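You operate a simulated robot arm through the tools that you are given. There is no shell and no other tool.

You are at the controls of a simulated two-armed robot. One attempt, no reset.

TASK
Soap the sponge and scrub both scum marks off the basin, then rinse the sponge.
Fine: sponge back on its spot, tap off. What is to be rubbed or washed off counts as gone when no trace of it is left.

It is judged by the outcome, as a careful person would: the job done as asked, and still so three seconds after it is handed in. It fails if anything else is knocked over, pushed out of place, dropped, spilled or broken.

THE ROBOT
Two 7-joint arms with two-finger grippers on one trunk, on a base that moves. Base frame: it is fixed to the floor where the robot stands at the start and does not move with it; the origin is under the middle of the robot, x ahead of it, y to its left, z up. Readings come in m, rad, newtons and seconds.
The left shoulder is at the start at [0.078, 0.151, 0.938], the right one opposite. With the tool pointing down near the work surface each hand reaches from about 0.1 to 0.78 m from the robot's upright axis, wherever it stands, measured 20 degrees to its own side. Places, roughly: bar of soap [-3.5, 0.25, 0.75]; lever of the tap [-3.6, 0.4, 0.9]; orange scum in the basin [-3.6, 0.1, 0.7]; purple scum in the basin [-3.7, 0, 0.7]; soap dish [-3.5, 0.25, 0.75]; yellow sponge [-3.25, 0.25, 0.75]. Payload 2.54 kg a hand.
The tool frame of a hand sits at the grasp point between the pads (the TCP): z along the fingers, y along the line on which they close. The tips reach 0.03 m beyond it. The gripper opens to 0.116 m; its body begins 0.095 m behind the TCP.
Orientation is told as [roll, pitch, yaw] about the base's x, y, z axes, in that order, counted from this pose: with the fingers straight down and closing along the base's y, the tool's x points along the base's -x, its y along +y and its z along -z.

THE INTERFACE
- The arms move only by the tool move_arm. It takes "left_moves", "right_moves" or both (then of equal length, played together; a hand with none holds still); each is one flat list of numbers, 7 for each row, row after row: the finger opening in mm, from 0 to 116, then the shift along the base's x, y, z in mm, then the turn, a rotation vector about the base's x, y, z in rad. In form: [gripper, x, y, z, rx, ry, rz, gripper, x, y, z, rx, ry, rz, ...]. A call has 1 to 20 rows; each row shifts and turns the commanded pose from where the row before left it. Each row takes 0.2 s and may step no farther than 0.05 m and 0.15 rad from the row before; otherwise, or with a gripper value out of range, the whole call is refused. Where a pose cannot be reached the arm comes as near as it can. A force on the tool above 40 N (or 10 N above the force at the start of the call, whichever is more), or a blocked arm, ends the call early, and 0.2 s more pass. The fingers move at their own pace (about 0.072 m/s each) and stop on an object; they squeeze with about 21 N. The grip force told is the motor's: it shows also when the fingers shut on nothing. Time passes only in rows, and 0.2 s behind the last, so rows that do not move let the fingers close. It gives the time, the measured TCP pose, the force on the tool (base axes), the opening and the grip force at its end, in the units of the frame above (readings bear some noise), with the torque about the TCP (base axes, N m) and any sound that the robot's microphone picked up.
- Cameras (640 x 400 px; columns grow to the right, rows downward): "scene" is now at [0.1587, -0.0147, 1.1084]; the picture's right is [-0.17, -0.99, 0.00], its down [-0.06, 0.01, -1.00] and it looks along [0.98, -0.17, -0.06] (base axes); focal length 214 px, centre (320, 200). "left" rides on the left gripper at [0.069, 0.015, -0.122] in its tool frame; the picture's right is [-0.21, 0.98, 0.00], its down [-0.83, -0.18, -0.53] and it looks along [-0.52, -0.11, 0.85] (tool axes); focal length 251 px, centre (320, 200). "right" rides on the right gripper at [0.069, -0.015, -0.122] in its tool frame; the picture's right is [0.21, 0.98, 0.00], its down [-0.83, 0.18, -0.53] and it looks along [-0.52, 0.11, 0.85] (tool axes); focal length 251 px, centre (320, 200).
- camera(camera): a new picture of that camera. No time passes.
- move_column(by): slides the trunk up (or, below 0, down) by that many m; the arms and the scene camera ride with it, the base frame stays. It gives what a move gives, with no picture.
- roll_base(legs): drives the robot by 1 to 6 legs, each [ahead, left, turn to the left] in m, m and rad, along the robot's own axes; the way and the turn of a leg run together, so that a leg with both is an arc; at most 1.5 m and 3.142 rad a leg. The arms and the cameras ride along, it lands a little off, and it stops where it bumps. It gives what a move gives.
- turn_head(pan, tilt): turns the head with the scene camera to pan (to the left, within 1.396 rad either way) and tilt (down, from -0.506 to 1.204), counted from straight ahead of the robot. It gives what a move gives.
- pixel_to_xyz(camera, pixels): for up to 12 pixels [column, row] of the newest picture of that camera ("zoom" is the newest enlarged one), the place [x, y, z] in the base frame of the surface seen there, good to about 0.003 m. No time passes.
- enlarge(camera, box): a new picture of the part [left, top, right, bottom] of that camera's present view, enlarged. No time passes.
- hand_in(): hands the job in; it is judged then, once.

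Open the grippers and draw the arms clear of the work before you hand the job in, unless the task says otherwise.

The tools are called as name(argument=value, ...) on one line, values as JSON. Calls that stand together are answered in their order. move_arm: Moves the arms, as the interface text tells. Its arguments: {"type":"object","properties":{"left_moves":{"type":"array","items":{"type":"number"}},"right_moves":{"type":"array","items":{"type":"number"}}},"required":[]} The other tools are called the same way: move_column (by) moves the trunk up or down; roll_base (legs) drives the base; turn_head (pan, tilt) turns the head that bears the scene camera; camera (camera) takes a picture; pixel_to_xyz (camera, pixels) gives the place of the surface under pixels of a picture; enlarge (camera, box) takes an enlarged picture of a part of a camera's view; hand_in () hands the job in.

At the start:

```text
t: 0.0
left_tcp_pos: [0.381, 0.1437, 1.1003]
left_ee_rot: [-0.002, -0.002, -0.002]
left_contact_force: [-0.4, 0.3, 0.1]
left_ft_torque: [0.0, 0.0, -0.02]
left_grip_width: 0.116
left_gripper_force: 0.0
right_tcp_pos: [0.3632, -0.1858, 1.1534]
right_ee_rot: [0.002, 0.0, -0.001]
right_contact_force: [0.8, 0.5, -0.8]
right_ft_torque: [0.02, -0.02, -0.02]
right_grip_width: 0.1162
right_gripper_force: 0.1
trunk travel left (down, up): [-0.175, 0.114]
robot x, y, heading: [-0.0014, -0.0, -0.001]
head pan, tilt (commanded): [-0.171, 0.056]
```

scene: 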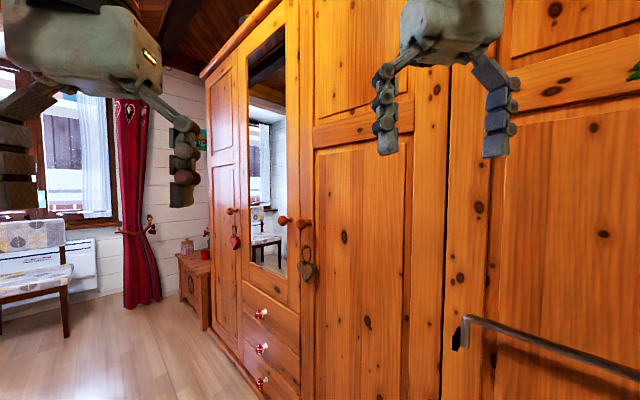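
right: 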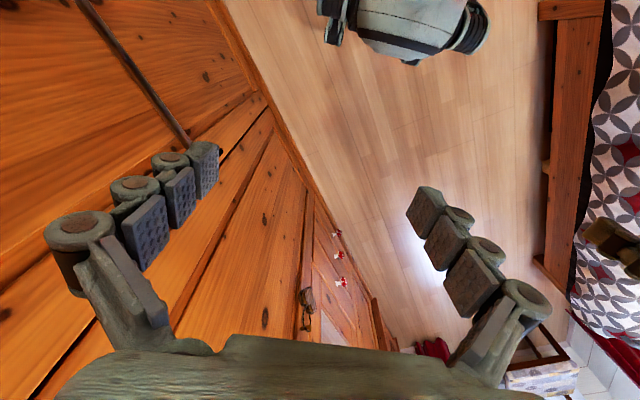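
left: 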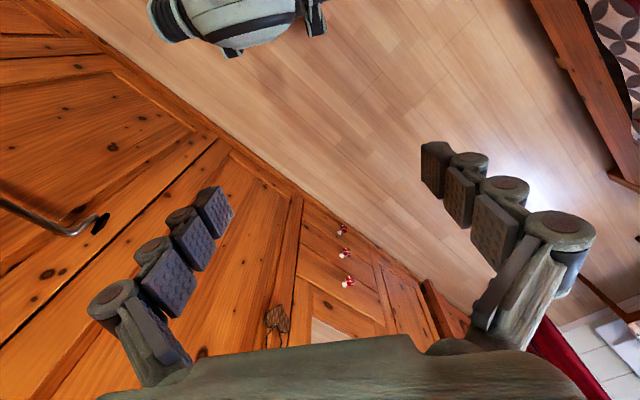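

The pictures show a wardrobe ahead of me; the basin is about 3.5 m behind. I'll pan the head to the left first to see what lies to the side.

turn_head(pan=1.39, tilt=0.3)

camera(camera="scene")

```text
t: 1.6
left_tcp_pos: [0.3813, 0.1428, 1.099]
left_ee_rot: [-0.002, -0.001, 0.002]
left_contact_force: [-0.4, 0.8, -1.0]
left_ft_torque: [0.01, 0.0, 0.0]
left_grip_width: 0.116
left_gripper_force: 0.1
right_tcp_pos: [0.3623, -0.1844, 1.1526]
right_ee_rot: [0.001, 0.002, -0.001]
right_contact_force: [-0.6, 0.3, -0.1]
right_ft_torque: [0.02, -0.01, 0.02]
right_grip_width: 0.1162
right_gripper_force: 0.1
trunk travel left (down, up): [-0.175, 0.114]
robot x, y, heading: [-0.0002, 0.0013, -0.002]
head pan, tilt (commanded): [1.389, 0.3]
```

```text
taken
```

scene: 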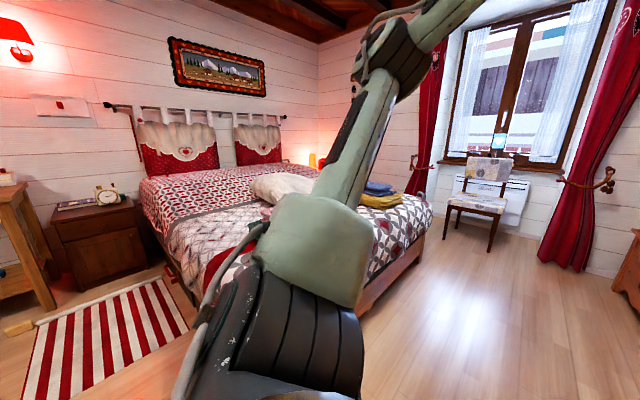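

A bed is to the left, with a nightstand, and something wooden at the left edge (col 20, row 240). I'll look to the right side too.

turn_head(pan=-1.39, tilt=0.3)

camera(camera="scene")

```text
t: 4.1
left_tcp_pos: [0.3825, 0.144, 1.1001]
left_ee_rot: [-0.001, -0.001, 0.001]
left_contact_force: [0.5, -0.7, -0.3]
left_ft_torque: [-0.02, 0.02, 0.02]
left_grip_width: 0.1159
left_gripper_force: 0.1
right_tcp_pos: [0.3631, -0.1845, 1.1517]
right_ee_rot: [0.001, 0.0, -0.003]
right_contact_force: [0.7, -0.5, -0.1]
right_ft_torque: [0.0, 0.02, 0.01]
right_grip_width: 0.1161
right_gripper_force: 0.1
trunk travel left (down, up): [-0.175, 0.114]
robot x, y, heading: [0.0049, -0.001, -0.003]
head pan, tilt (commanded): [-1.389, 0.3]
```

```text
taken
```

scene: 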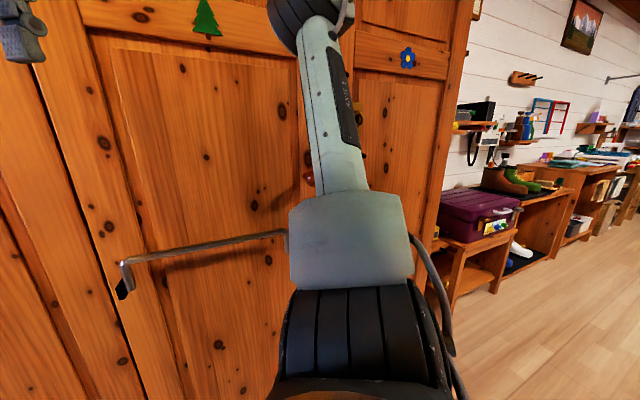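

The wardrobe with a rail stands close on the right. I'll measure the distances to it before turning.

pixel_to_xyz(camera="scene", pixels=[[125, 280], [200, 250], [280, 235], [200, 180], [200, 350], [440, 150], [480, 230], [560, 190], [620, 180], [600, 300], [480, 350], [30, 300]])

```text
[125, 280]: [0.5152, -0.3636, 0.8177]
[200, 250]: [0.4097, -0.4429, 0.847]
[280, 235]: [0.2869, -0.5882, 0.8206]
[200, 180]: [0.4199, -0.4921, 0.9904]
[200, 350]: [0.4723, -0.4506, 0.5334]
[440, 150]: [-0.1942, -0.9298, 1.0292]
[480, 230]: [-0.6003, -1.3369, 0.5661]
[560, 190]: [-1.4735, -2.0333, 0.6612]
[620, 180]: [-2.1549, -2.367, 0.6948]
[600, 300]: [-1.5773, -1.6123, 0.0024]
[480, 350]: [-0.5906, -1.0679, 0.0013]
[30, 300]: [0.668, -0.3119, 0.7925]
```

The wardrobe face runs about 0.64 m away to the front right; turning left takes the arms away from it. I turn left by 1.57 and look.

roll_base(legs=[[0, 0, 1.57]])

turn_head(pan=1.0, tilt=0.3)

camera(camera="scene")

```text
t: 8.5
left_tcp_pos: [-0.1631, 0.3745, 1.1001]
left_ee_rot: [-0.003, 0.0, 1.622]
left_contact_force: [-0.1, 0.4, 0.0]
left_ft_torque: [0.01, -0.01, -0.01]
left_grip_width: 0.1161
left_gripper_force: 0.2
right_tcp_pos: [0.1659, 0.3725, 1.1531]
right_ee_rot: [0.001, -0.002, 1.617]
right_contact_force: [0.1, 0.3, 0.0]
right_ft_torque: [0.03, 0.01, 0.0]
right_grip_width: 0.1159
right_gripper_force: 0.0
trunk travel left (down, up): [-0.175, 0.114]
robot x, y, heading: [0.0052, -0.0023, 1.621]
head pan, tilt (commanded): [-1.389, 0.3]
```

```text
t: 10.7
left_tcp_pos: [-0.1624, 0.3731, 1.0992]
left_ee_rot: [-0.002, 0.0, 1.621]
left_contact_force: [-0.3, -0.1, 0.0]
left_ft_torque: [-0.02, 0.0, -0.03]
left_grip_width: 0.1158
left_gripper_force: 0.0
right_tcp_pos: [0.1673, 0.3728, 1.1528]
right_ee_rot: [0.002, 0.0, 1.617]
right_contact_force: [-0.8, 0.4, -0.4]
right_ft_torque: [0.03, 0.02, 0.01]
right_grip_width: 0.1158
right_gripper_force: 0.1
trunk travel left (down, up): [-0.175, 0.114]
robot x, y, heading: [-0.0034, 0.0015, 1.618]
head pan, tilt (commanded): [1.0, 0.3]
```

```text
taken
```

scene: 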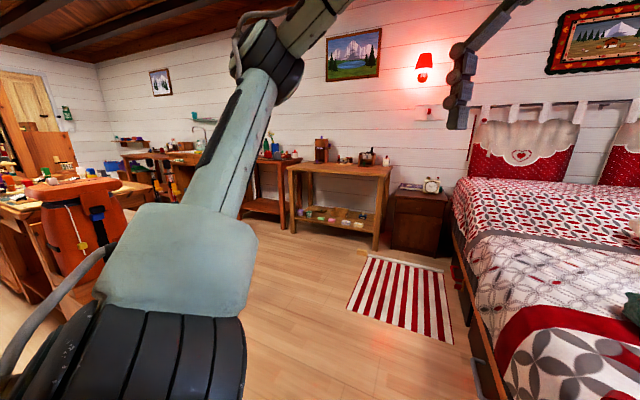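

The gooseneck tap and counter appear around (200,135), behind my arm. I turn further left by 1.52 to face it.

roll_base(legs=[[0, 0, 1.5]])

turn_head(pan=0.0, tilt=0.3)

camera(camera="scene")

```text
t: 14.9
left_tcp_pos: [-0.3843, -0.1352, 1.1001]
left_ee_rot: [-0.001, 0.0, 3.119]
left_contact_force: [-0.6, 0.6, 0.5]
left_ft_torque: [0.02, 0.0, -0.02]
left_grip_width: 0.116
left_gripper_force: 0.1
right_tcp_pos: [-0.3586, 0.1938, 1.1525]
right_ee_rot: [0.002, 0.0, 3.118]
right_contact_force: [-1.0, -0.1, 0.7]
right_ft_torque: [0.03, -0.01, 0.03]
right_grip_width: 0.1156
right_gripper_force: 0.0
trunk travel left (down, up): [-0.175, 0.114]
robot x, y, heading: [-0.0002, 0.0005, 3.121]
head pan, tilt (commanded): [1.0, 0.3]
```

```text
t: 16.1
left_tcp_pos: [-0.3847, -0.1339, 1.1]
left_ee_rot: [-0.002, 0.0, 3.12]
left_contact_force: [0.6, 0.0, 0.7]
left_ft_torque: [-0.01, 0.01, 0.01]
left_grip_width: 0.1161
left_gripper_force: 0.1
right_tcp_pos: [-0.3592, 0.1935, 1.1532]
right_ee_rot: [0.001, 0.0, 3.117]
right_contact_force: [0.3, 0.3, 0.3]
right_ft_torque: [-0.01, 0.01, -0.02]
right_grip_width: 0.116
right_gripper_force: 0.2
trunk travel left (down, up): [-0.175, 0.114]
robot x, y, heading: [0.0001, -0.0016, 3.122]
head pan, tilt (commanded): [0.0, 0.3]
```

```text
taken
```

scene: 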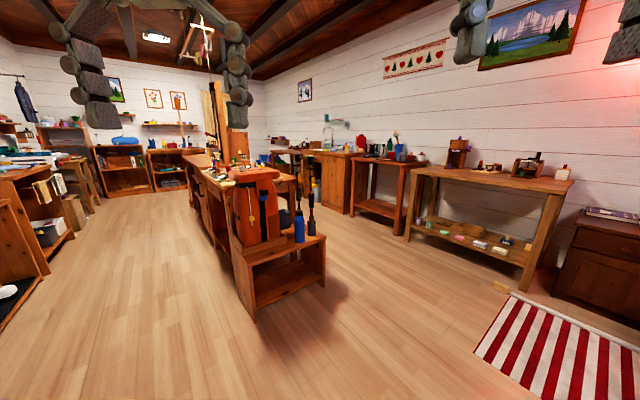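

Now I see an island at (270,220) and the wall counters at right; the gooseneck tap is at (333,135). I measure places.

pixel_to_xyz(camera="scene", pixels=[[330, 130], [335, 150], [350, 152], [350, 212], [325, 240], [250, 318], [322, 290], [405, 240], [350, 210], [520, 290], [190, 155], [325, 200]])

enlarge(camera="scene", box=[240, 100, 440, 225])

```text
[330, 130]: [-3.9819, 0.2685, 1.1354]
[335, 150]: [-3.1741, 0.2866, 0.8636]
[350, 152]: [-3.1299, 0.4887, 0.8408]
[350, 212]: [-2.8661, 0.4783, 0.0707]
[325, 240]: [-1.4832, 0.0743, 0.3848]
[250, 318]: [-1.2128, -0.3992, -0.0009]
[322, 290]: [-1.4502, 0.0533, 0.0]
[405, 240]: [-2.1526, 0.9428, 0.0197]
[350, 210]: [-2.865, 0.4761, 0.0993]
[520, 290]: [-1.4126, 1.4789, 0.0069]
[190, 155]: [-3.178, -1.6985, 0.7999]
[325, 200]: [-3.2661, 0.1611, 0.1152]
```

```text
3.20 times, centred on (340, 162) of scene
```

zoom: 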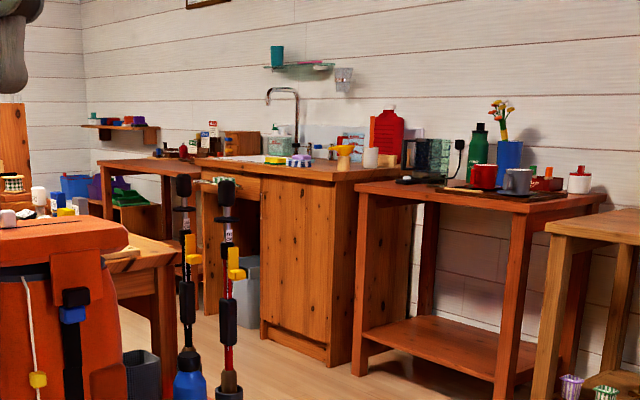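

The enlarged view shows the basin counter with cabinet (zoom 260–345, 170–360), the tap at (280,100) and the red table to its right. I measure key points for planning a drive in the aisle.

pixel_to_xyz(camera="zoom", pixels=[[328, 362], [265, 335], [330, 182], [200, 165], [360, 372], [505, 300], [355, 190], [545, 230], [110, 300], [180, 262], [190, 385], [160, 245]])

pixel_to_xyz(camera="scene", pixels=[[300, 225], [311, 200], [262, 170], [283, 175], [195, 190], [210, 170], [235, 130], [212, 100], [300, 270], [240, 260]])

```text
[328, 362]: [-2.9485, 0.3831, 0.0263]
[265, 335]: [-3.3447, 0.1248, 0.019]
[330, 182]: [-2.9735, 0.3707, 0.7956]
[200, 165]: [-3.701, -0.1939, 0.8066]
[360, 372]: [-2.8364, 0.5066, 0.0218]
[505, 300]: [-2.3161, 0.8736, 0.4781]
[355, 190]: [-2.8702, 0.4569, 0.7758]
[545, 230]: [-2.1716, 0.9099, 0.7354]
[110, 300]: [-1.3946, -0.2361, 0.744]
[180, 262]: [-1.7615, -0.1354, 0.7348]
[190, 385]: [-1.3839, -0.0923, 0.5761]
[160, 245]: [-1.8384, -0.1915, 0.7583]
```

```text
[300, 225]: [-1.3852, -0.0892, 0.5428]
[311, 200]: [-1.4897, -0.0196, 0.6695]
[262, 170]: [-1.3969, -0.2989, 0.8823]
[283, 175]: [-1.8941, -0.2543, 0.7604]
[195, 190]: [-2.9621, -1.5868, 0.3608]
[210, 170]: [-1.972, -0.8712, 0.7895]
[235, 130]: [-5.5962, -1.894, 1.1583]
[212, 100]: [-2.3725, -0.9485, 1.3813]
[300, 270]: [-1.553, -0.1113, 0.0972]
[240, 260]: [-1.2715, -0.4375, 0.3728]
```

The counter's front edge runs along about 36° and the aisle is about 1.1 m wide. I check the rug corner and the small block at (502,288) so I won't drive over them.

pixel_to_xyz(camera="scene", pixels=[[475, 352], [512, 295], [502, 288], [540, 398], [450, 300], [345, 240]])

```text
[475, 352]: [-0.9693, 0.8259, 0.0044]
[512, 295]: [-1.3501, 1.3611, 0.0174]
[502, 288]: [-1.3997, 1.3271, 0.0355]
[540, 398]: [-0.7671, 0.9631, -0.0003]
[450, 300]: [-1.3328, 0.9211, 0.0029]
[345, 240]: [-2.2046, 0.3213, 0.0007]
```

The rug corner is at (-0.97, 0.83) and the island corner at (-1.48, 0.07). I drive between them to the aisle entry and then turn to face the wall counters.

roll_base(legs=[[0.957, -0.311, 0]])

camera(camera="scene")

```text
t: 21.3
left_tcp_pos: [-1.3238, 0.177, 1.1002]
left_ee_rot: [-0.001, 0.0, 3.138]
left_contact_force: [0.2, 0.1, -0.2]
left_ft_torque: [0.0, -0.03, 0.0]
left_grip_width: 0.1162
left_gripper_force: 0.1
right_tcp_pos: [-1.3047, 0.5065, 1.1523]
right_ee_rot: [0.001, 0.002, 3.134]
right_contact_force: [0.5, 0.3, 0.3]
right_ft_torque: [0.01, 0.0, 0.01]
right_grip_width: 0.1161
right_gripper_force: 0.0
trunk travel left (down, up): [-0.175, 0.114]
robot x, y, heading: [-0.9408, 0.3151, 3.134]
head pan, tilt (commanded): [0.0, 0.3]
```

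```text
taken
```

scene: 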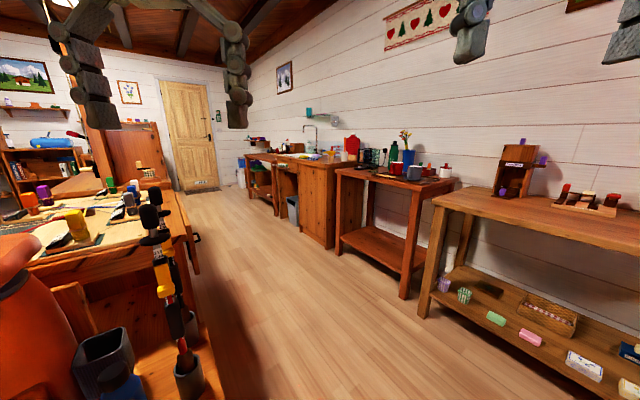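

The way into the aisle is clear on the picture. I roll on to the aisle entry.

roll_base(legs=[[0.71, -0.33, 0], [0, 0, -0.92]])

turn_head(pan=0.9, tilt=0.4)

camera(camera="scene")

```text
t: 27.9
left_tcp_pos: [-1.9723, 0.8981, 1.0993]
left_ee_rot: [-0.003, 0.001, 2.186]
left_contact_force: [0.6, -0.5, -0.5]
left_ft_torque: [0.02, 0.0, -0.02]
left_grip_width: 0.1162
left_gripper_force: 0.0
right_tcp_pos: [-1.6923, 1.0714, 1.1511]
right_ee_rot: [0.004, 0.001, 2.184]
right_contact_force: [0.3, -0.3, -0.4]
right_ft_torque: [0.04, 0.03, -0.02]
right_grip_width: 0.116
right_gripper_force: 0.1
trunk travel left (down, up): [-0.175, 0.114]
robot x, y, heading: [-1.6372, 0.6707, 2.19]
head pan, tilt (commanded): [0.0, 0.3]
```

```text
t: 29.1
left_tcp_pos: [-1.9714, 0.8982, 1.0999]
left_ee_rot: [-0.002, 0.001, 2.185]
left_contact_force: [-0.8, -0.3, 0.6]
left_ft_torque: [0.01, 0.01, 0.0]
left_grip_width: 0.116
left_gripper_force: 0.1
right_tcp_pos: [-1.692, 1.0721, 1.1523]
right_ee_rot: [0.001, -0.001, 2.185]
right_contact_force: [0.2, 0.4, 0.1]
right_ft_torque: [-0.01, -0.02, 0.02]
right_grip_width: 0.1159
right_gripper_force: 0.0
trunk travel left (down, up): [-0.175, 0.114]
robot x, y, heading: [-1.635, 0.6676, 2.189]
head pan, tilt (commanded): [0.901, 0.4]
```

```text
taken
```

scene: 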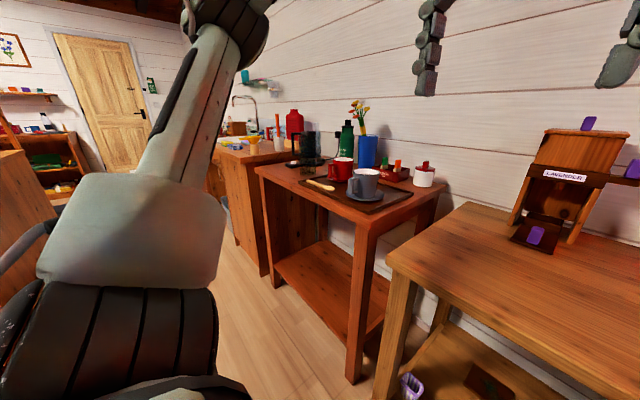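

Alignment is good: robot heading 2.19 is square to the counter line, with about 0.55 m to it. I slide left 1.0 m first and look again.

roll_base(legs=[[0, 1.0, 0]])

turn_head(pan=0.5, tilt=0.5)

camera(camera="scene")

```text
t: 38.9
left_tcp_pos: [-2.7739, 0.3222, 1.1]
left_ee_rot: [-0.001, -0.001, 2.199]
left_contact_force: [-0.5, -0.7, 0.1]
left_ft_torque: [-0.03, 0.03, -0.02]
left_grip_width: 0.116
left_gripper_force: 0.1
right_tcp_pos: [-2.4976, 0.4996, 1.1535]
right_ee_rot: [0.003, 0.0, 2.198]
right_contact_force: [0.6, -0.2, 0.0]
right_ft_torque: [0.02, -0.01, 0.0]
right_grip_width: 0.1159
right_gripper_force: 0.0
trunk travel left (down, up): [-0.175, 0.114]
robot x, y, heading: [-2.4332, 0.0946, 2.202]
head pan, tilt (commanded): [0.901, 0.4]
```

```text
t: 39.8
left_tcp_pos: [-2.773, 0.3215, 1.1001]
left_ee_rot: [-0.003, 0.0, 2.199]
left_contact_force: [1.1, -0.1, 0.4]
left_ft_torque: [-0.01, 0.02, -0.02]
left_grip_width: 0.116
left_gripper_force: 0.0
right_tcp_pos: [-2.4976, 0.501, 1.153]
right_ee_rot: [0.003, 0.0, 2.197]
right_contact_force: [0.4, -0.2, -0.3]
right_ft_torque: [-0.01, -0.02, 0.0]
right_grip_width: 0.116
right_gripper_force: 0.1
trunk travel left (down, up): [-0.175, 0.114]
robot x, y, heading: [-2.4298, 0.0941, 2.201]
head pan, tilt (commanded): [0.499, 0.499]
```

```text
taken
```

scene: 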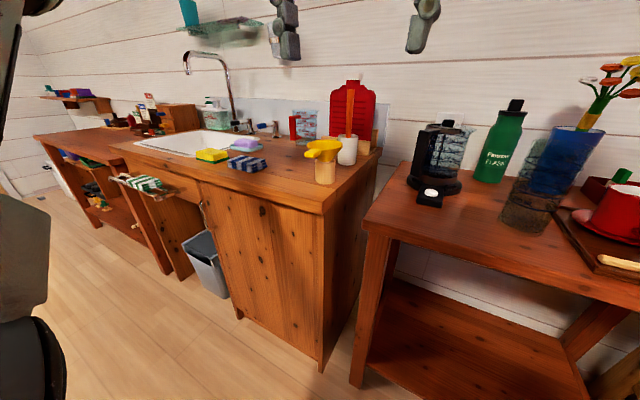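

I see the yellow sponge at (212,155), a purple soap on a dish at (245,145), a blue item (247,163), tap at (210,75), a towel rail sticking out at (140,182) and a bin at (205,262). I measure them.

pixel_to_xyz(camera="scene", pixels=[[212, 155], [245, 145], [247, 163], [140, 182], [155, 195], [120, 178], [205, 262], [235, 120], [190, 60], [270, 130], [325, 150], [320, 212]])

enlarge(camera="scene", box=[90, 40, 410, 240])

```text
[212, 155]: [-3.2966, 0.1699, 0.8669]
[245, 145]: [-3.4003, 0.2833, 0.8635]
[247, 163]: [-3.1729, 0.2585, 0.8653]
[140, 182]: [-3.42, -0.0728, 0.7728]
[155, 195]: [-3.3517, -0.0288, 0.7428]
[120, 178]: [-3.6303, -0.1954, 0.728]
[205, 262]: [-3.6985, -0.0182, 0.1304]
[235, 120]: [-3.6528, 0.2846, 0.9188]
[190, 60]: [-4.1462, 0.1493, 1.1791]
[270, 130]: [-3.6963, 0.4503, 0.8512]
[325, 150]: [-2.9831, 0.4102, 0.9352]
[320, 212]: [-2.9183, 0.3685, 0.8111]
```

```text
2.00 times, centred on (250, 140) of scene
```

zoom: 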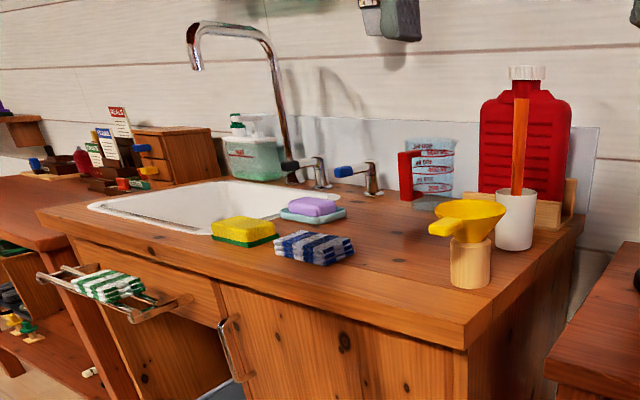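

The rail sticks out about 0.15 m in front of the counter at z≈0.75. Before closing in, I look down to see my own base's extent.

turn_head(pan=0.0, tilt=1.2)

camera(camera="scene")

camera(camera="left")

```text
t: 40.9
left_tcp_pos: [-2.7734, 0.3213, 1.0986]
left_ee_rot: [-0.003, -0.001, 2.201]
left_contact_force: [-0.4, 0.0, -0.5]
left_ft_torque: [0.02, -0.02, 0.0]
left_grip_width: 0.116
left_gripper_force: 0.1
right_tcp_pos: [-2.4957, 0.499, 1.1528]
right_ee_rot: [0.0, -0.001, 2.196]
right_contact_force: [-0.1, 0.4, -0.9]
right_ft_torque: [0.0, -0.01, -0.02]
right_grip_width: 0.1159
right_gripper_force: 0.1
trunk travel left (down, up): [-0.175, 0.114]
robot x, y, heading: [-2.4305, 0.0941, 2.202]
head pan, tilt (commanded): [0.0, 1.201]
```

```text
taken
```

scene: 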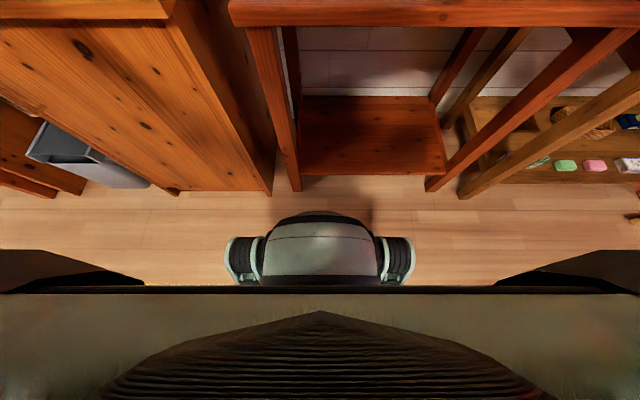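

```text
taken
```

left: 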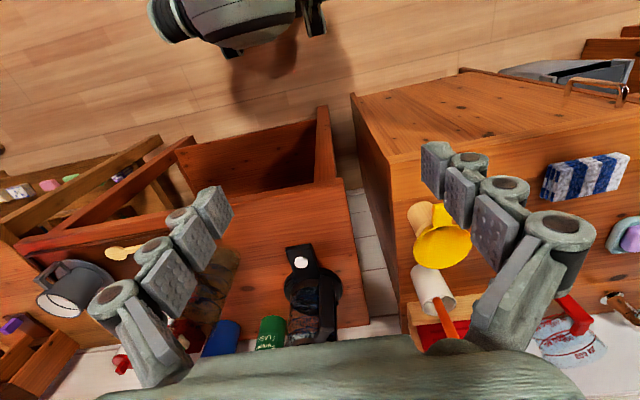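

The base front with wheels shows at (318,215)–(390,255). I measure how far it extends.

pixel_to_xyz(camera="scene", pixels=[[318, 215], [318, 235], [240, 250], [400, 250], [228, 270], [412, 270], [318, 270], [240, 190], [290, 180]])

```text
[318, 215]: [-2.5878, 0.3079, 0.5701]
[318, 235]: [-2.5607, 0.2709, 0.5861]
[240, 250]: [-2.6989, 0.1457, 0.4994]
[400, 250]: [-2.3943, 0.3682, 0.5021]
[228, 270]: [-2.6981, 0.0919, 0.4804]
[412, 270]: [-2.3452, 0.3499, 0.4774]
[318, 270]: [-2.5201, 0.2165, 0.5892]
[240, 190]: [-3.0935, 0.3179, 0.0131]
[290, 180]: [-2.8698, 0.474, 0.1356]
```

The base's front is 0.27 m ahead of the axis with its top at 0.59 m, so it passes under the rail. I slide left 0.7 m to stand before the sponge and basin.

roll_base(legs=[[0.03, 0.72, 0]])

turn_head(pan=0.1, tilt=0.75)

camera(camera="scene")

camera(camera="left")

camera(camera="right")

```text
t: 48.2
left_tcp_pos: [-3.3747, -0.0747, 1.1]
left_ee_rot: [-0.002, 0.0, 2.194]
left_contact_force: [0.2, 0.1, -0.3]
left_ft_torque: [0.04, -0.01, -0.04]
left_grip_width: 0.1161
left_gripper_force: 0.1
right_tcp_pos: [-3.096, 0.1029, 1.1531]
right_ee_rot: [0.002, -0.001, 2.193]
right_contact_force: [-0.4, 0.0, 0.0]
right_ft_torque: [-0.02, 0.03, 0.0]
right_grip_width: 0.1162
right_gripper_force: 0.1
trunk travel left (down, up): [-0.175, 0.114]
robot x, y, heading: [-3.0368, -0.3025, 2.194]
head pan, tilt (commanded): [0.0, 1.201]
```

```text
t: 49.1
left_tcp_pos: [-3.3733, -0.0746, 1.0992]
left_ee_rot: [-0.002, -0.001, 2.195]
left_contact_force: [0.4, 0.8, 0.2]
left_ft_torque: [0.0, 0.0, 0.01]
left_grip_width: 0.1163
left_gripper_force: 0.2
right_tcp_pos: [-3.0959, 0.103, 1.1525]
right_ee_rot: [0.002, 0.0, 2.191]
right_contact_force: [-0.1, 0.3, 0.3]
right_ft_torque: [-0.01, -0.01, 0.03]
right_grip_width: 0.1158
right_gripper_force: 0.0
trunk travel left (down, up): [-0.175, 0.114]
robot x, y, heading: [-3.0352, -0.2987, 2.193]
head pan, tilt (commanded): [0.099, 0.75]
```

```text
taken
```

scene: 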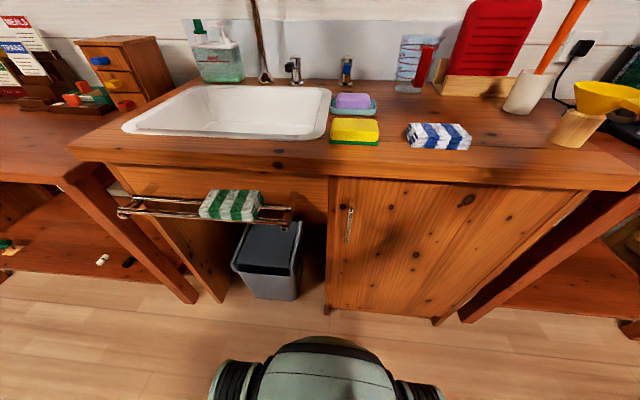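

```text
taken
```

left: 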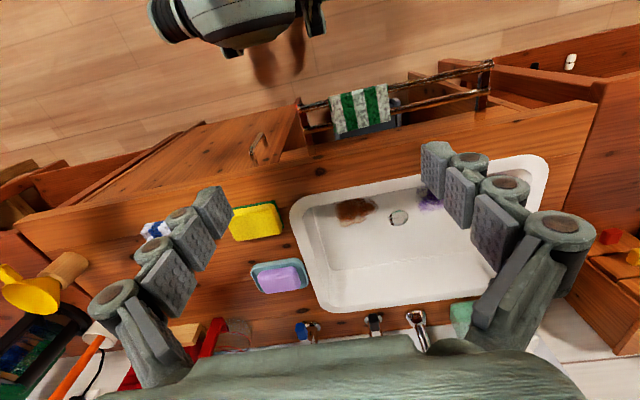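

```text
taken
```

right: 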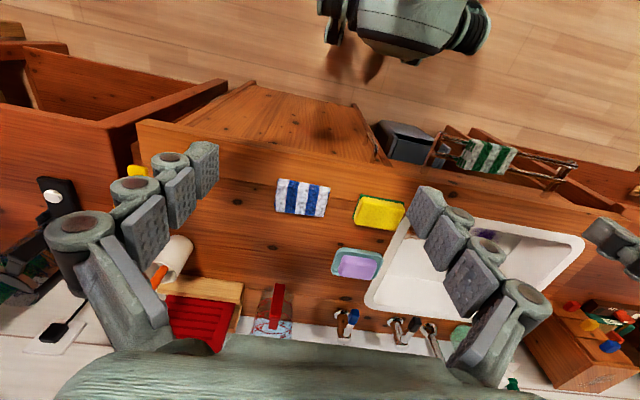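

Both scum marks are visible in the left picture: orange at (355,210), purple at (430,200); sponge (255,221), soap (280,277). I enlarge the taps and take measurements.

enlarge(camera="scene", box=[120, 0, 440, 200])

pixel_to_xyz(camera="left", pixels=[[355, 210], [430, 200], [398, 217], [255, 221], [280, 277], [300, 320], [307, 332], [373, 322], [415, 322], [330, 270], [310, 210], [400, 270]])

enlarge(camera="left", box=[200, 140, 520, 340])

```text
2.00 times, centred on (280, 100) of scene
```

zoom: 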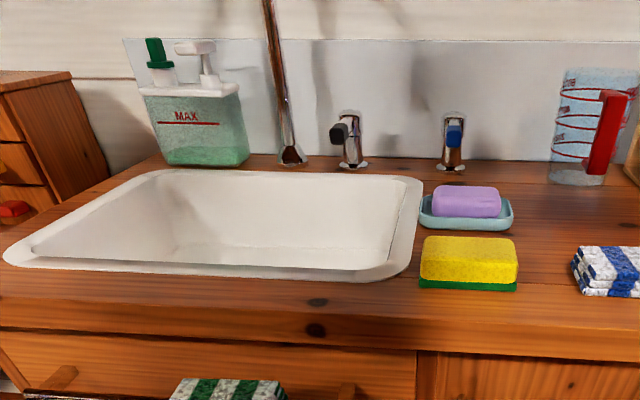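

```text
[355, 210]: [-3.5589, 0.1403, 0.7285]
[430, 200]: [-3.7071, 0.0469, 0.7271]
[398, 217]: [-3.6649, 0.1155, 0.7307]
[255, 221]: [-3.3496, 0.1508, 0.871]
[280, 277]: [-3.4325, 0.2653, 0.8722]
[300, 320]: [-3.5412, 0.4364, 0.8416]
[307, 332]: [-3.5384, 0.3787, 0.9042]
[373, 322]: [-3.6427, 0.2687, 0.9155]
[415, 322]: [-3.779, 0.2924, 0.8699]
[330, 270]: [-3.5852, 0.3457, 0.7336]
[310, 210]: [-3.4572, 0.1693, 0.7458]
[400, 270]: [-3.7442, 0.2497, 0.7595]
```

```text
2.00 times, centred on (360, 240) of left
```

zoom: 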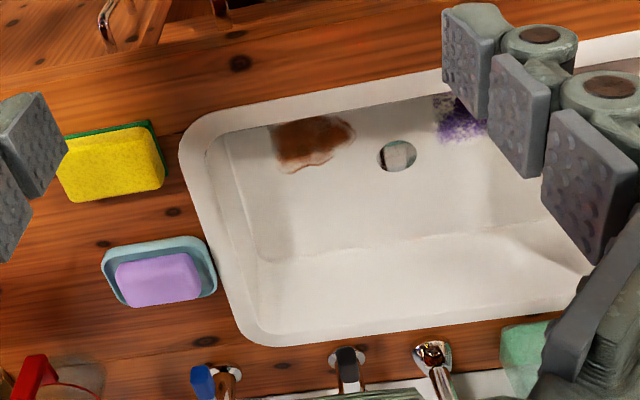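

There are two levers: one blue-capped at about (-3.54,0.38,0.90), one black at (-3.64,0.27,0.915). I look closer at both in the right and left cameras.

enlarge(camera="scene", box=[250, 30, 370, 105])

enlarge(camera="right", box=[310, 280, 470, 380])

```text
5.33 times, centred on (310, 68) of scene
```

zoom: 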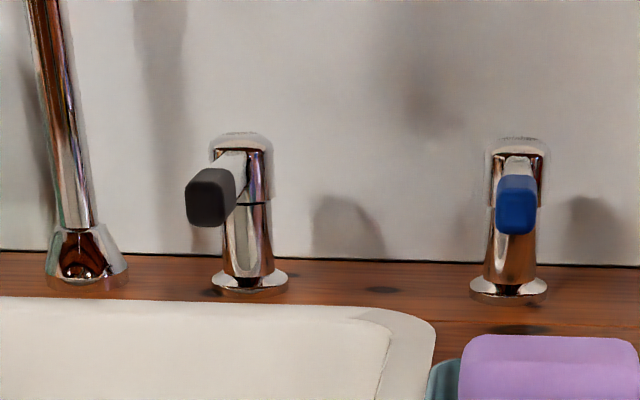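

```text
4.00 times, centred on (390, 330) of right
```

zoom: 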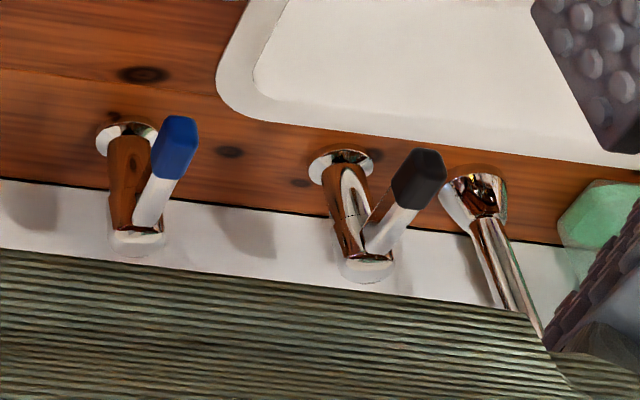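

I measure the two levers on this enlarged right-hand picture: tips at (175,140) and (418,172), post tops at (138,240) and (365,262).

pixel_to_xyz(camera="zoom", pixels=[[175, 130], [172, 165], [155, 195], [138, 240], [118, 135], [422, 165], [412, 190], [390, 225], [365, 262], [335, 160], [478, 190], [520, 300]])

pixel_to_xyz(camera="scene", pixels=[[288, 66], [295, 66], [346, 68], [346, 60], [330, 125], [355, 140], [355, 125], [355, 100], [255, 5], [240, 45], [215, 55], [355, 130]])

```text
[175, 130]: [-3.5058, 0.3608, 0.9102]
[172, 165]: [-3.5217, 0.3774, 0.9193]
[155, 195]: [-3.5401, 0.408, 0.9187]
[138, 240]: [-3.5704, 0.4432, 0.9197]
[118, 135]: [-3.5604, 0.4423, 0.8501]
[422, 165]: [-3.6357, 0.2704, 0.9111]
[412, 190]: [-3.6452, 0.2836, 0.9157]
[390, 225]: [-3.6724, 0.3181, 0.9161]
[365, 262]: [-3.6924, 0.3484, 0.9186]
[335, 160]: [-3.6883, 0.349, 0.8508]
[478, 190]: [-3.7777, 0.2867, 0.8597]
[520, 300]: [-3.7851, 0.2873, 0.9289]
```

```text
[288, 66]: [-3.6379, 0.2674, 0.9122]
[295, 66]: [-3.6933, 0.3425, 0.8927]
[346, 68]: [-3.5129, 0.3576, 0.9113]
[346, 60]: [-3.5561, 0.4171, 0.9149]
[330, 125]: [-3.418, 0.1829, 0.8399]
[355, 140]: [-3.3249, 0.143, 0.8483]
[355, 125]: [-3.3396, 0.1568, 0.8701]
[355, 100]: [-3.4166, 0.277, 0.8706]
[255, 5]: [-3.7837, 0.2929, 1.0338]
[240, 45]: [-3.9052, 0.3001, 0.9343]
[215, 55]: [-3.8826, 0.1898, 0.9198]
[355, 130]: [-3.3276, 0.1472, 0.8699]
```

The levers are about 0.81 m ahead of my axis and the scum 0.67 m; I need to come closer. I roll 0.13 m ahead (base front then still ~0.1 m off the cabinet) and look at the spout.

roll_base(legs=[[0.13, 0.03, 0]])

turn_head(pan=0.25, tilt=0.45)

camera(camera="scene")

```text
t: 50.4
left_tcp_pos: [-3.474, 0.0127, 1.0994]
left_ee_rot: [0.0, 0.0, 2.197]
left_contact_force: [1.0, 0.6, 0.0]
left_ft_torque: [-0.03, -0.03, -0.02]
left_grip_width: 0.1163
left_gripper_force: 0.1
right_tcp_pos: [-3.1965, 0.1909, 1.1537]
right_ee_rot: [0.002, 0.003, 2.194]
right_contact_force: [1.0, 0.2, 0.5]
right_ft_torque: [-0.05, -0.05, 0.0]
right_grip_width: 0.1162
right_gripper_force: 0.1
trunk travel left (down, up): [-0.175, 0.114]
robot x, y, heading: [-3.137, -0.212, 2.193]
head pan, tilt (commanded): [0.099, 0.75]
```

```text
t: 51.2
left_tcp_pos: [-3.4731, 0.0126, 1.0991]
left_ee_rot: [-0.002, 0.0, 2.197]
left_contact_force: [0.3, -0.2, -0.3]
left_ft_torque: [-0.01, 0.02, 0.0]
left_grip_width: 0.1161
left_gripper_force: 0.0
right_tcp_pos: [-3.1961, 0.1898, 1.1523]
right_ee_rot: [0.001, 0.0, 2.194]
right_contact_force: [-0.3, -0.2, -0.3]
right_ft_torque: [0.01, 0.01, 0.01]
right_grip_width: 0.1161
right_gripper_force: 0.0
trunk travel left (down, up): [-0.175, 0.114]
robot x, y, heading: [-3.1329, -0.213, 2.2]
head pan, tilt (commanded): [0.25, 0.45]
```

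```text
taken
```

scene: 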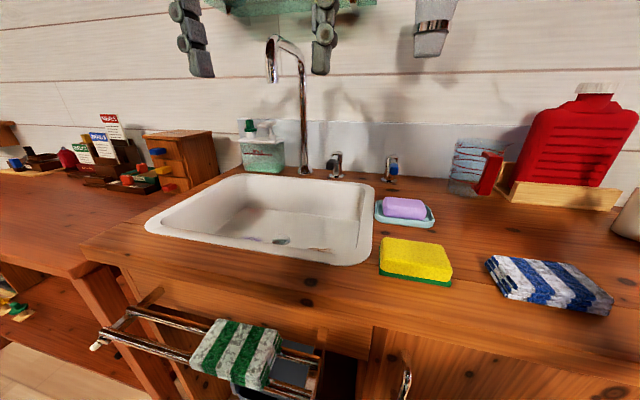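

The spout ends at about (271,78). I measure the spout and the nearby items from here.

pixel_to_xyz(camera="scene", pixels=[[272, 78], [271, 60], [278, 40], [300, 60], [304, 160], [255, 150], [410, 255], [440, 285], [385, 265], [380, 240], [450, 250], [283, 240]])

camera(camera="left")

```text
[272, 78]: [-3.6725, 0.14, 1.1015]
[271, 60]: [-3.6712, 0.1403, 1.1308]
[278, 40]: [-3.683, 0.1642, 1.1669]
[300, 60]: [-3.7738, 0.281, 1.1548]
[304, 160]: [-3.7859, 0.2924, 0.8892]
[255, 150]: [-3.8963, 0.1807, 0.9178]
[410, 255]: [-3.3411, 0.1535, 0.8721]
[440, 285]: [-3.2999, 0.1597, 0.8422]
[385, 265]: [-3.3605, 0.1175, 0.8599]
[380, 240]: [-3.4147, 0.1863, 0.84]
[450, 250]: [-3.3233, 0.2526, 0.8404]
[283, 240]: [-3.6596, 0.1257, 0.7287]
```

```text
taken
```

left: 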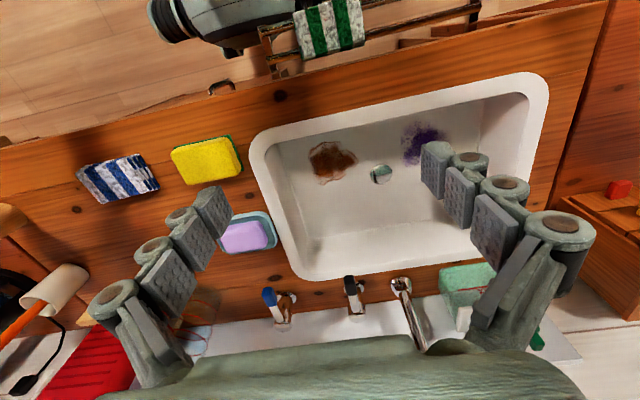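

The spout ends at (-3.672, 0.140, 1.10), right above the drain. I enlarge the left camera's view of basin, sponge and soap for exact corners.

enlarge(camera="left", box=[150, 100, 310, 200])

pixel_to_xyz(camera="zoom", pixels=[[88, 205], [325, 148], [372, 285], [150, 338], [330, 138], [230, 240], [385, 285]])

pixel_to_xyz(camera="left", pixels=[[300, 140], [400, 112], [480, 92], [310, 150], [400, 125], [320, 185], [345, 140], [310, 160], [355, 160], [440, 130], [405, 150], [420, 165]])

```text
4.00 times, centred on (230, 150) of left
```

zoom: 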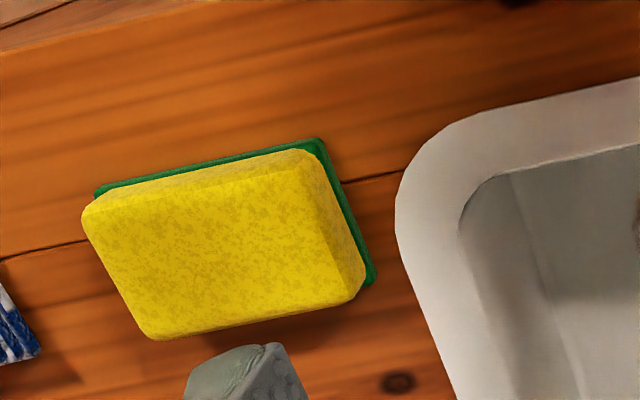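

```text
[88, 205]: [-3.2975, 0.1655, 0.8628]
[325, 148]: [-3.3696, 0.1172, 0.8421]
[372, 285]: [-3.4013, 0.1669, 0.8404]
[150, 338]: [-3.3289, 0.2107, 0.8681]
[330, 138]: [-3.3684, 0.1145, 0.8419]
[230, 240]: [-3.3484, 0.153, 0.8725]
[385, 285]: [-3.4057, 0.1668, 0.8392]
```

```text
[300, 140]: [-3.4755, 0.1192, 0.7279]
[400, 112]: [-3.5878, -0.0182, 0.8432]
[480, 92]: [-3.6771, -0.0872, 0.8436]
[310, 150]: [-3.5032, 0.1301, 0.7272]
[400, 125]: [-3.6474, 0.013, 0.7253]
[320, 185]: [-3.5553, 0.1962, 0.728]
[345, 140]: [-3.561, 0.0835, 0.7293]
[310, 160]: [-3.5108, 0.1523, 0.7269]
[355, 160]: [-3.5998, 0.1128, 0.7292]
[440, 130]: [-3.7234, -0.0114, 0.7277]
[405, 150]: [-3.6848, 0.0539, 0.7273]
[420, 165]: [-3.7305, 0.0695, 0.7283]
```

The sponge measures about 0.09 × 0.06 × 0.034 m, centred near (-3.349, 0.160), its short side pointing away from me. I check how far the towel is from it, and the exact extents of the scum.

enlarge(camera="left", box=[290, 110, 450, 210])

pixel_to_xyz(camera="scene", pixels=[[487, 262], [505, 294], [455, 270], [378, 270], [435, 215], [372, 215]])

pixel_to_xyz(camera="left", pixels=[[76, 172], [95, 203], [120, 152], [158, 185], [160, 182], [224, 240], [268, 212], [278, 245], [220, 225]])

```text
4.00 times, centred on (370, 160) of left
```

zoom: 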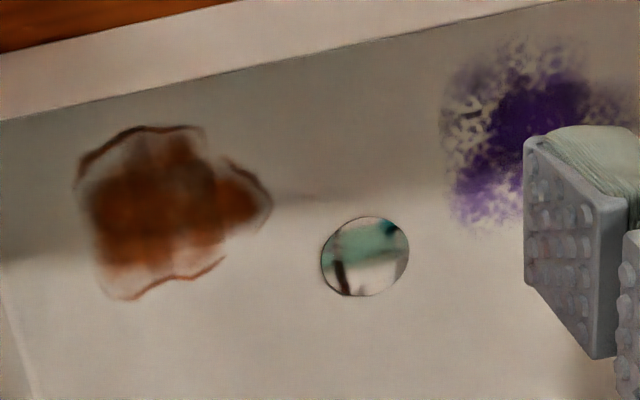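

```text
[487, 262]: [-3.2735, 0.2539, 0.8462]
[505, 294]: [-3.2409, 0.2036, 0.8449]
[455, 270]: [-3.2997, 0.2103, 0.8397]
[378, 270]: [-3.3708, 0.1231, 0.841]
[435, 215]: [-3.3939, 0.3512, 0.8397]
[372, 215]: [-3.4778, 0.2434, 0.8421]
```

```text
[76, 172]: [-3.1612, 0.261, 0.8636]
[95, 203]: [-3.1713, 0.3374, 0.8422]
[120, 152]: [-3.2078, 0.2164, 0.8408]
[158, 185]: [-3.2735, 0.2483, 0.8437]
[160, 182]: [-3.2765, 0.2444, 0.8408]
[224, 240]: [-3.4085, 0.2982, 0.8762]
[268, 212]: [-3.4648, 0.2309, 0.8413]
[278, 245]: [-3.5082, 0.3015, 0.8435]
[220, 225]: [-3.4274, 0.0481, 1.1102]
```

The towel's edge is about 0.115 m from the sponge centre, enough for the open fingers. I read out the scum extents on this enlarged picture and then move the left hand away to see the purple one fully.

pixel_to_xyz(camera="zoom", pixels=[[78, 190], [145, 125], [205, 130], [272, 205], [225, 262], [125, 300], [440, 110], [520, 40], [480, 225], [365, 255], [20, 380], [600, 30]])

```text
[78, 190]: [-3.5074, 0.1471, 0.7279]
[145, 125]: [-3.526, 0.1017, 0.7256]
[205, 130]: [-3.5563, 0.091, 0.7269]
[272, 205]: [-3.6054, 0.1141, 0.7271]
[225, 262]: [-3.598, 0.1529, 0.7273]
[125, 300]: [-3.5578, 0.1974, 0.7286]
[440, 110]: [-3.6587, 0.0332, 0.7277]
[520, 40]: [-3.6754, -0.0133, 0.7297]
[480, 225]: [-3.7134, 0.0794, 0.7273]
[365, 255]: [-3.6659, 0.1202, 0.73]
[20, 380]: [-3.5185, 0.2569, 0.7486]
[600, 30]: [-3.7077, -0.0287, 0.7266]
```

The orange mark spans about a=0.485–0.581 m ahead, the purple one a similar depth, both close to the front wall of the basin. I look up at my left hand to learn the wrist's shape for clearance from the spout.

turn_head(pan=0.3, tilt=-0.2)

camera(camera="scene")

```text
t: 52.2
left_tcp_pos: [-3.4731, 0.0121, 1.0995]
left_ee_rot: [-0.001, -0.001, 2.197]
left_contact_force: [0.9, 0.1, -0.2]
left_ft_torque: [-0.02, -0.02, 0.0]
left_grip_width: 0.116
left_gripper_force: 0.0
right_tcp_pos: [-3.1967, 0.1896, 1.1525]
right_ee_rot: [0.002, -0.002, 2.194]
right_contact_force: [-0.2, -0.1, 0.0]
right_ft_torque: [-0.01, 0.02, 0.0]
right_grip_width: 0.1159
right_gripper_force: 0.0
trunk travel left (down, up): [-0.175, 0.114]
robot x, y, heading: [-3.1367, -0.2151, 2.197]
head pan, tilt (commanded): [0.3, -0.201]
```

```text
taken
```

scene: 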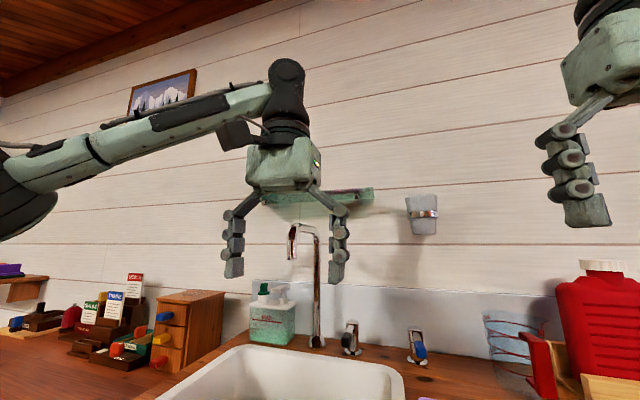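

The whole left hand is visible: fingertips at rows 280, palm 140–190, wrist top at (287,62), forearm going left. I measure those for clearances.

pixel_to_xyz(camera="scene", pixels=[[287, 62], [287, 95], [262, 125], [290, 150], [285, 185], [235, 275], [335, 280], [230, 135], [150, 130], [230, 105], [225, 225], [345, 225]])

```text
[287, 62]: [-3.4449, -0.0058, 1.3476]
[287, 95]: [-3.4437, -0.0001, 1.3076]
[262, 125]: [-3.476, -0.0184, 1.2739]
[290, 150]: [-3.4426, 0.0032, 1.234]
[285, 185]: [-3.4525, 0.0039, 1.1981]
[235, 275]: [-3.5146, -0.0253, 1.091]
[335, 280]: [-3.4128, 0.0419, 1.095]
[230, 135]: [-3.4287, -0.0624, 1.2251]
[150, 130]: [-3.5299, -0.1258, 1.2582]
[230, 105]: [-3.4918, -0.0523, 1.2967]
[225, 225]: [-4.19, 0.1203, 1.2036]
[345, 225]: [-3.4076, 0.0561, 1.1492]
```

The hand stands only 0.26 m above its TCP, so upright in the basin (TCP ≈0.77) it stays below the spout (1.095). I move the right hand aside to the right and the left hand above the sponge, turning slightly to align.

move_arm(left_moves=[116, 0, 0, 0, 0, 0, 0, 116, 0, 0, 0, 0, 0, 0, 116, 31, 37, 0, 0, 0, -0.011, 116, 31, 37, 0, 0, 0, -0.011, 116, 31, 37, 0, 0, 0, -0.011, 116, 30.5, 37, 0, 0, 0, -0.012, 116, 0, 0, -45, 0, 0, 0, 116, 0, 0, -45, 0, 0, 0], right_moves=[116, 36, 26, 0, 0, 0, 0, 116, 36, 26, 0, 0, 0, 0, 116, 36, 26, 0, 0, 0, 0, 116, 36, 26, 0, 0, 0, 0, 116, 20, 14, 0, 0, 0, 0, 116, 0, 0, 0, 0, 0, 0, 116, 0, 0, 0, 0, 0, 0, 116, 0, 0, 0, 0, 0, 0])

turn_head(pan=0.1, tilt=0.6)

camera(camera="scene")

camera(camera="left")

```text
t: 54.0
left_tcp_pos: [-3.3511, 0.162, 1.0104]
left_ee_rot: [-0.002, -0.001, 2.152]
left_contact_force: [0.0, -0.2, 0.3]
left_ft_torque: [-0.01, -0.03, 0.02]
left_grip_width: 0.1158
left_gripper_force: 0.1
right_tcp_pos: [-3.0954, 0.3297, 1.1014]
right_ee_rot: [0.002, 0.001, 2.193]
right_contact_force: [-0.7, -0.7, 0.3]
right_ft_torque: [0.03, -0.06, -0.03]
right_grip_width: 0.1158
right_gripper_force: 0.0
right hand out of reach, approached as far as the arm can: row 1, 2, 3, 4, 5
trunk travel left (down, up): [-0.175, 0.114]
robot x, y, heading: [-3.1314, -0.2124, 2.199]
head pan, tilt (commanded): [0.3, -0.201]
```

```text
t: 55.2
left_tcp_pos: [-3.3514, 0.1605, 1.0102]
left_ee_rot: [0.0, 0.001, 2.153]
left_contact_force: [0.2, -0.1, -0.3]
left_ft_torque: [-0.04, 0.01, 0.0]
left_grip_width: 0.1159
left_gripper_force: 0.1
right_tcp_pos: [-3.0949, 0.3295, 1.1005]
right_ee_rot: [0.002, 0.0, 2.194]
right_contact_force: [0.4, -0.1, 0.1]
right_ft_torque: [0.01, -0.01, 0.0]
right_grip_width: 0.1162
right_gripper_force: 0.1
trunk travel left (down, up): [-0.175, 0.114]
robot x, y, heading: [-3.1359, -0.2134, 2.199]
head pan, tilt (commanded): [0.099, 0.6]
```

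```text
taken
```

scene: 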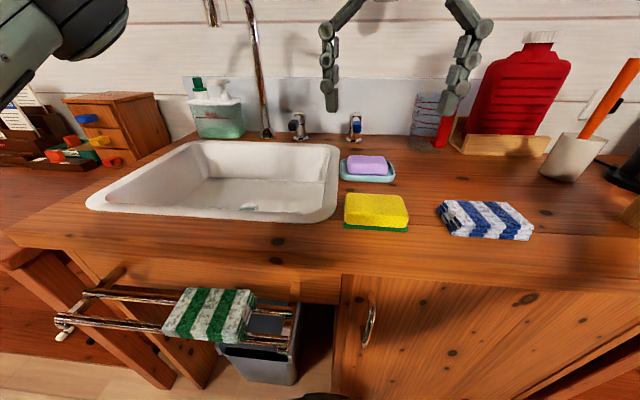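

```text
taken
```

left: 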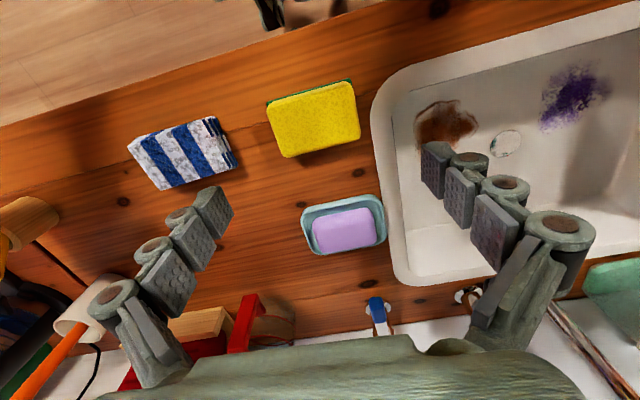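

The sponge lies well centred under the hand: its centre is at about (316,120), where the TCP's downward line should pass (320,124). I query the corners for a final alignment.

pixel_to_xyz(camera="left", pixels=[[270, 106], [350, 86], [359, 134], [286, 154], [316, 120], [354, 83], [300, 150], [345, 139], [290, 100], [335, 90]])

```text
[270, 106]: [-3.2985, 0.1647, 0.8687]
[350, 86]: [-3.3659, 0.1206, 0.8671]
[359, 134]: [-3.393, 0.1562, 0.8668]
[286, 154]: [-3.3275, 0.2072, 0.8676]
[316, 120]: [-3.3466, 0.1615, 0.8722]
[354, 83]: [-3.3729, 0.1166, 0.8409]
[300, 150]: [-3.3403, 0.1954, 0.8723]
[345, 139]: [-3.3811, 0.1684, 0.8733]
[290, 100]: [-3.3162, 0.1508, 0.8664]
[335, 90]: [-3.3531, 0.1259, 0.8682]
```

The corners give the centre (-3.346, 0.162) and yaw ≈2.16, matching the hand. I shift 4 mm, descend to TCP z≈0.882 (fingertips 12 mm above the counter) and close on the sponge.

move_arm(left_moves=[116, 4, 1, -45, 0, 0, 0, 116, 0, 0, -45, 0, 0, 0, 116, 0, 0, -38, 0, 0, 0, 116, 0, 0, 0, 0, 0, 0])

camera(camera="left")

camera(camera="scene")

```text
t: 56.2
left_tcp_pos: [-3.3467, 0.1597, 0.8829]
left_ee_rot: [-0.001, 0.001, 2.153]
left_contact_force: [-0.7, -0.5, 0.6]
left_ft_torque: [-0.03, -0.02, 0.0]
left_grip_width: 0.1163
left_gripper_force: 0.1
right_tcp_pos: [-3.0948, 0.3293, 1.1008]
right_ee_rot: [0.0, 0.0, 2.192]
right_contact_force: [0.1, 0.3, 0.6]
right_ft_torque: [-0.02, 0.0, 0.01]
right_grip_width: 0.1161
right_gripper_force: 0.1
trunk travel left (down, up): [-0.175, 0.114]
robot x, y, heading: [-3.1329, -0.2125, 2.199]
head pan, tilt (commanded): [0.099, 0.6]
```

```text
taken
```

left: 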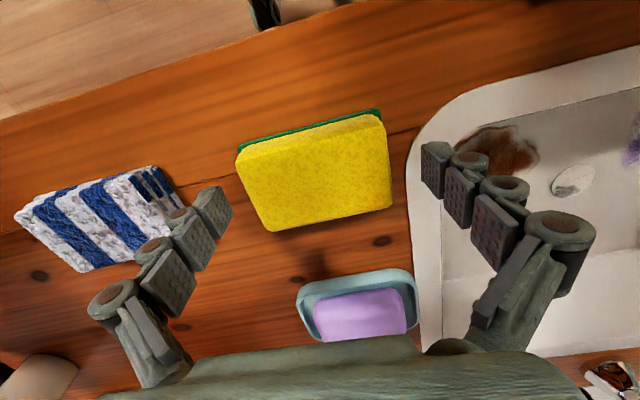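

```text
taken
```

scene: 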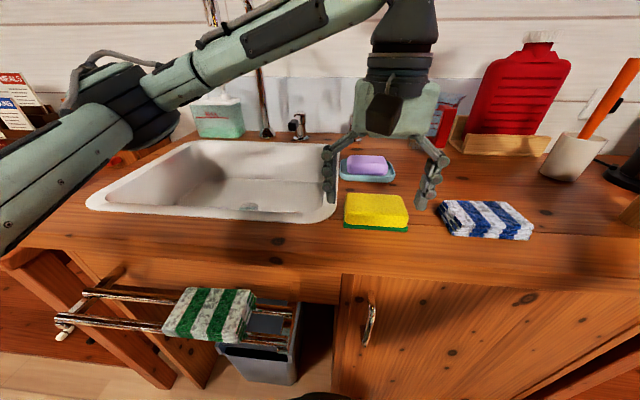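

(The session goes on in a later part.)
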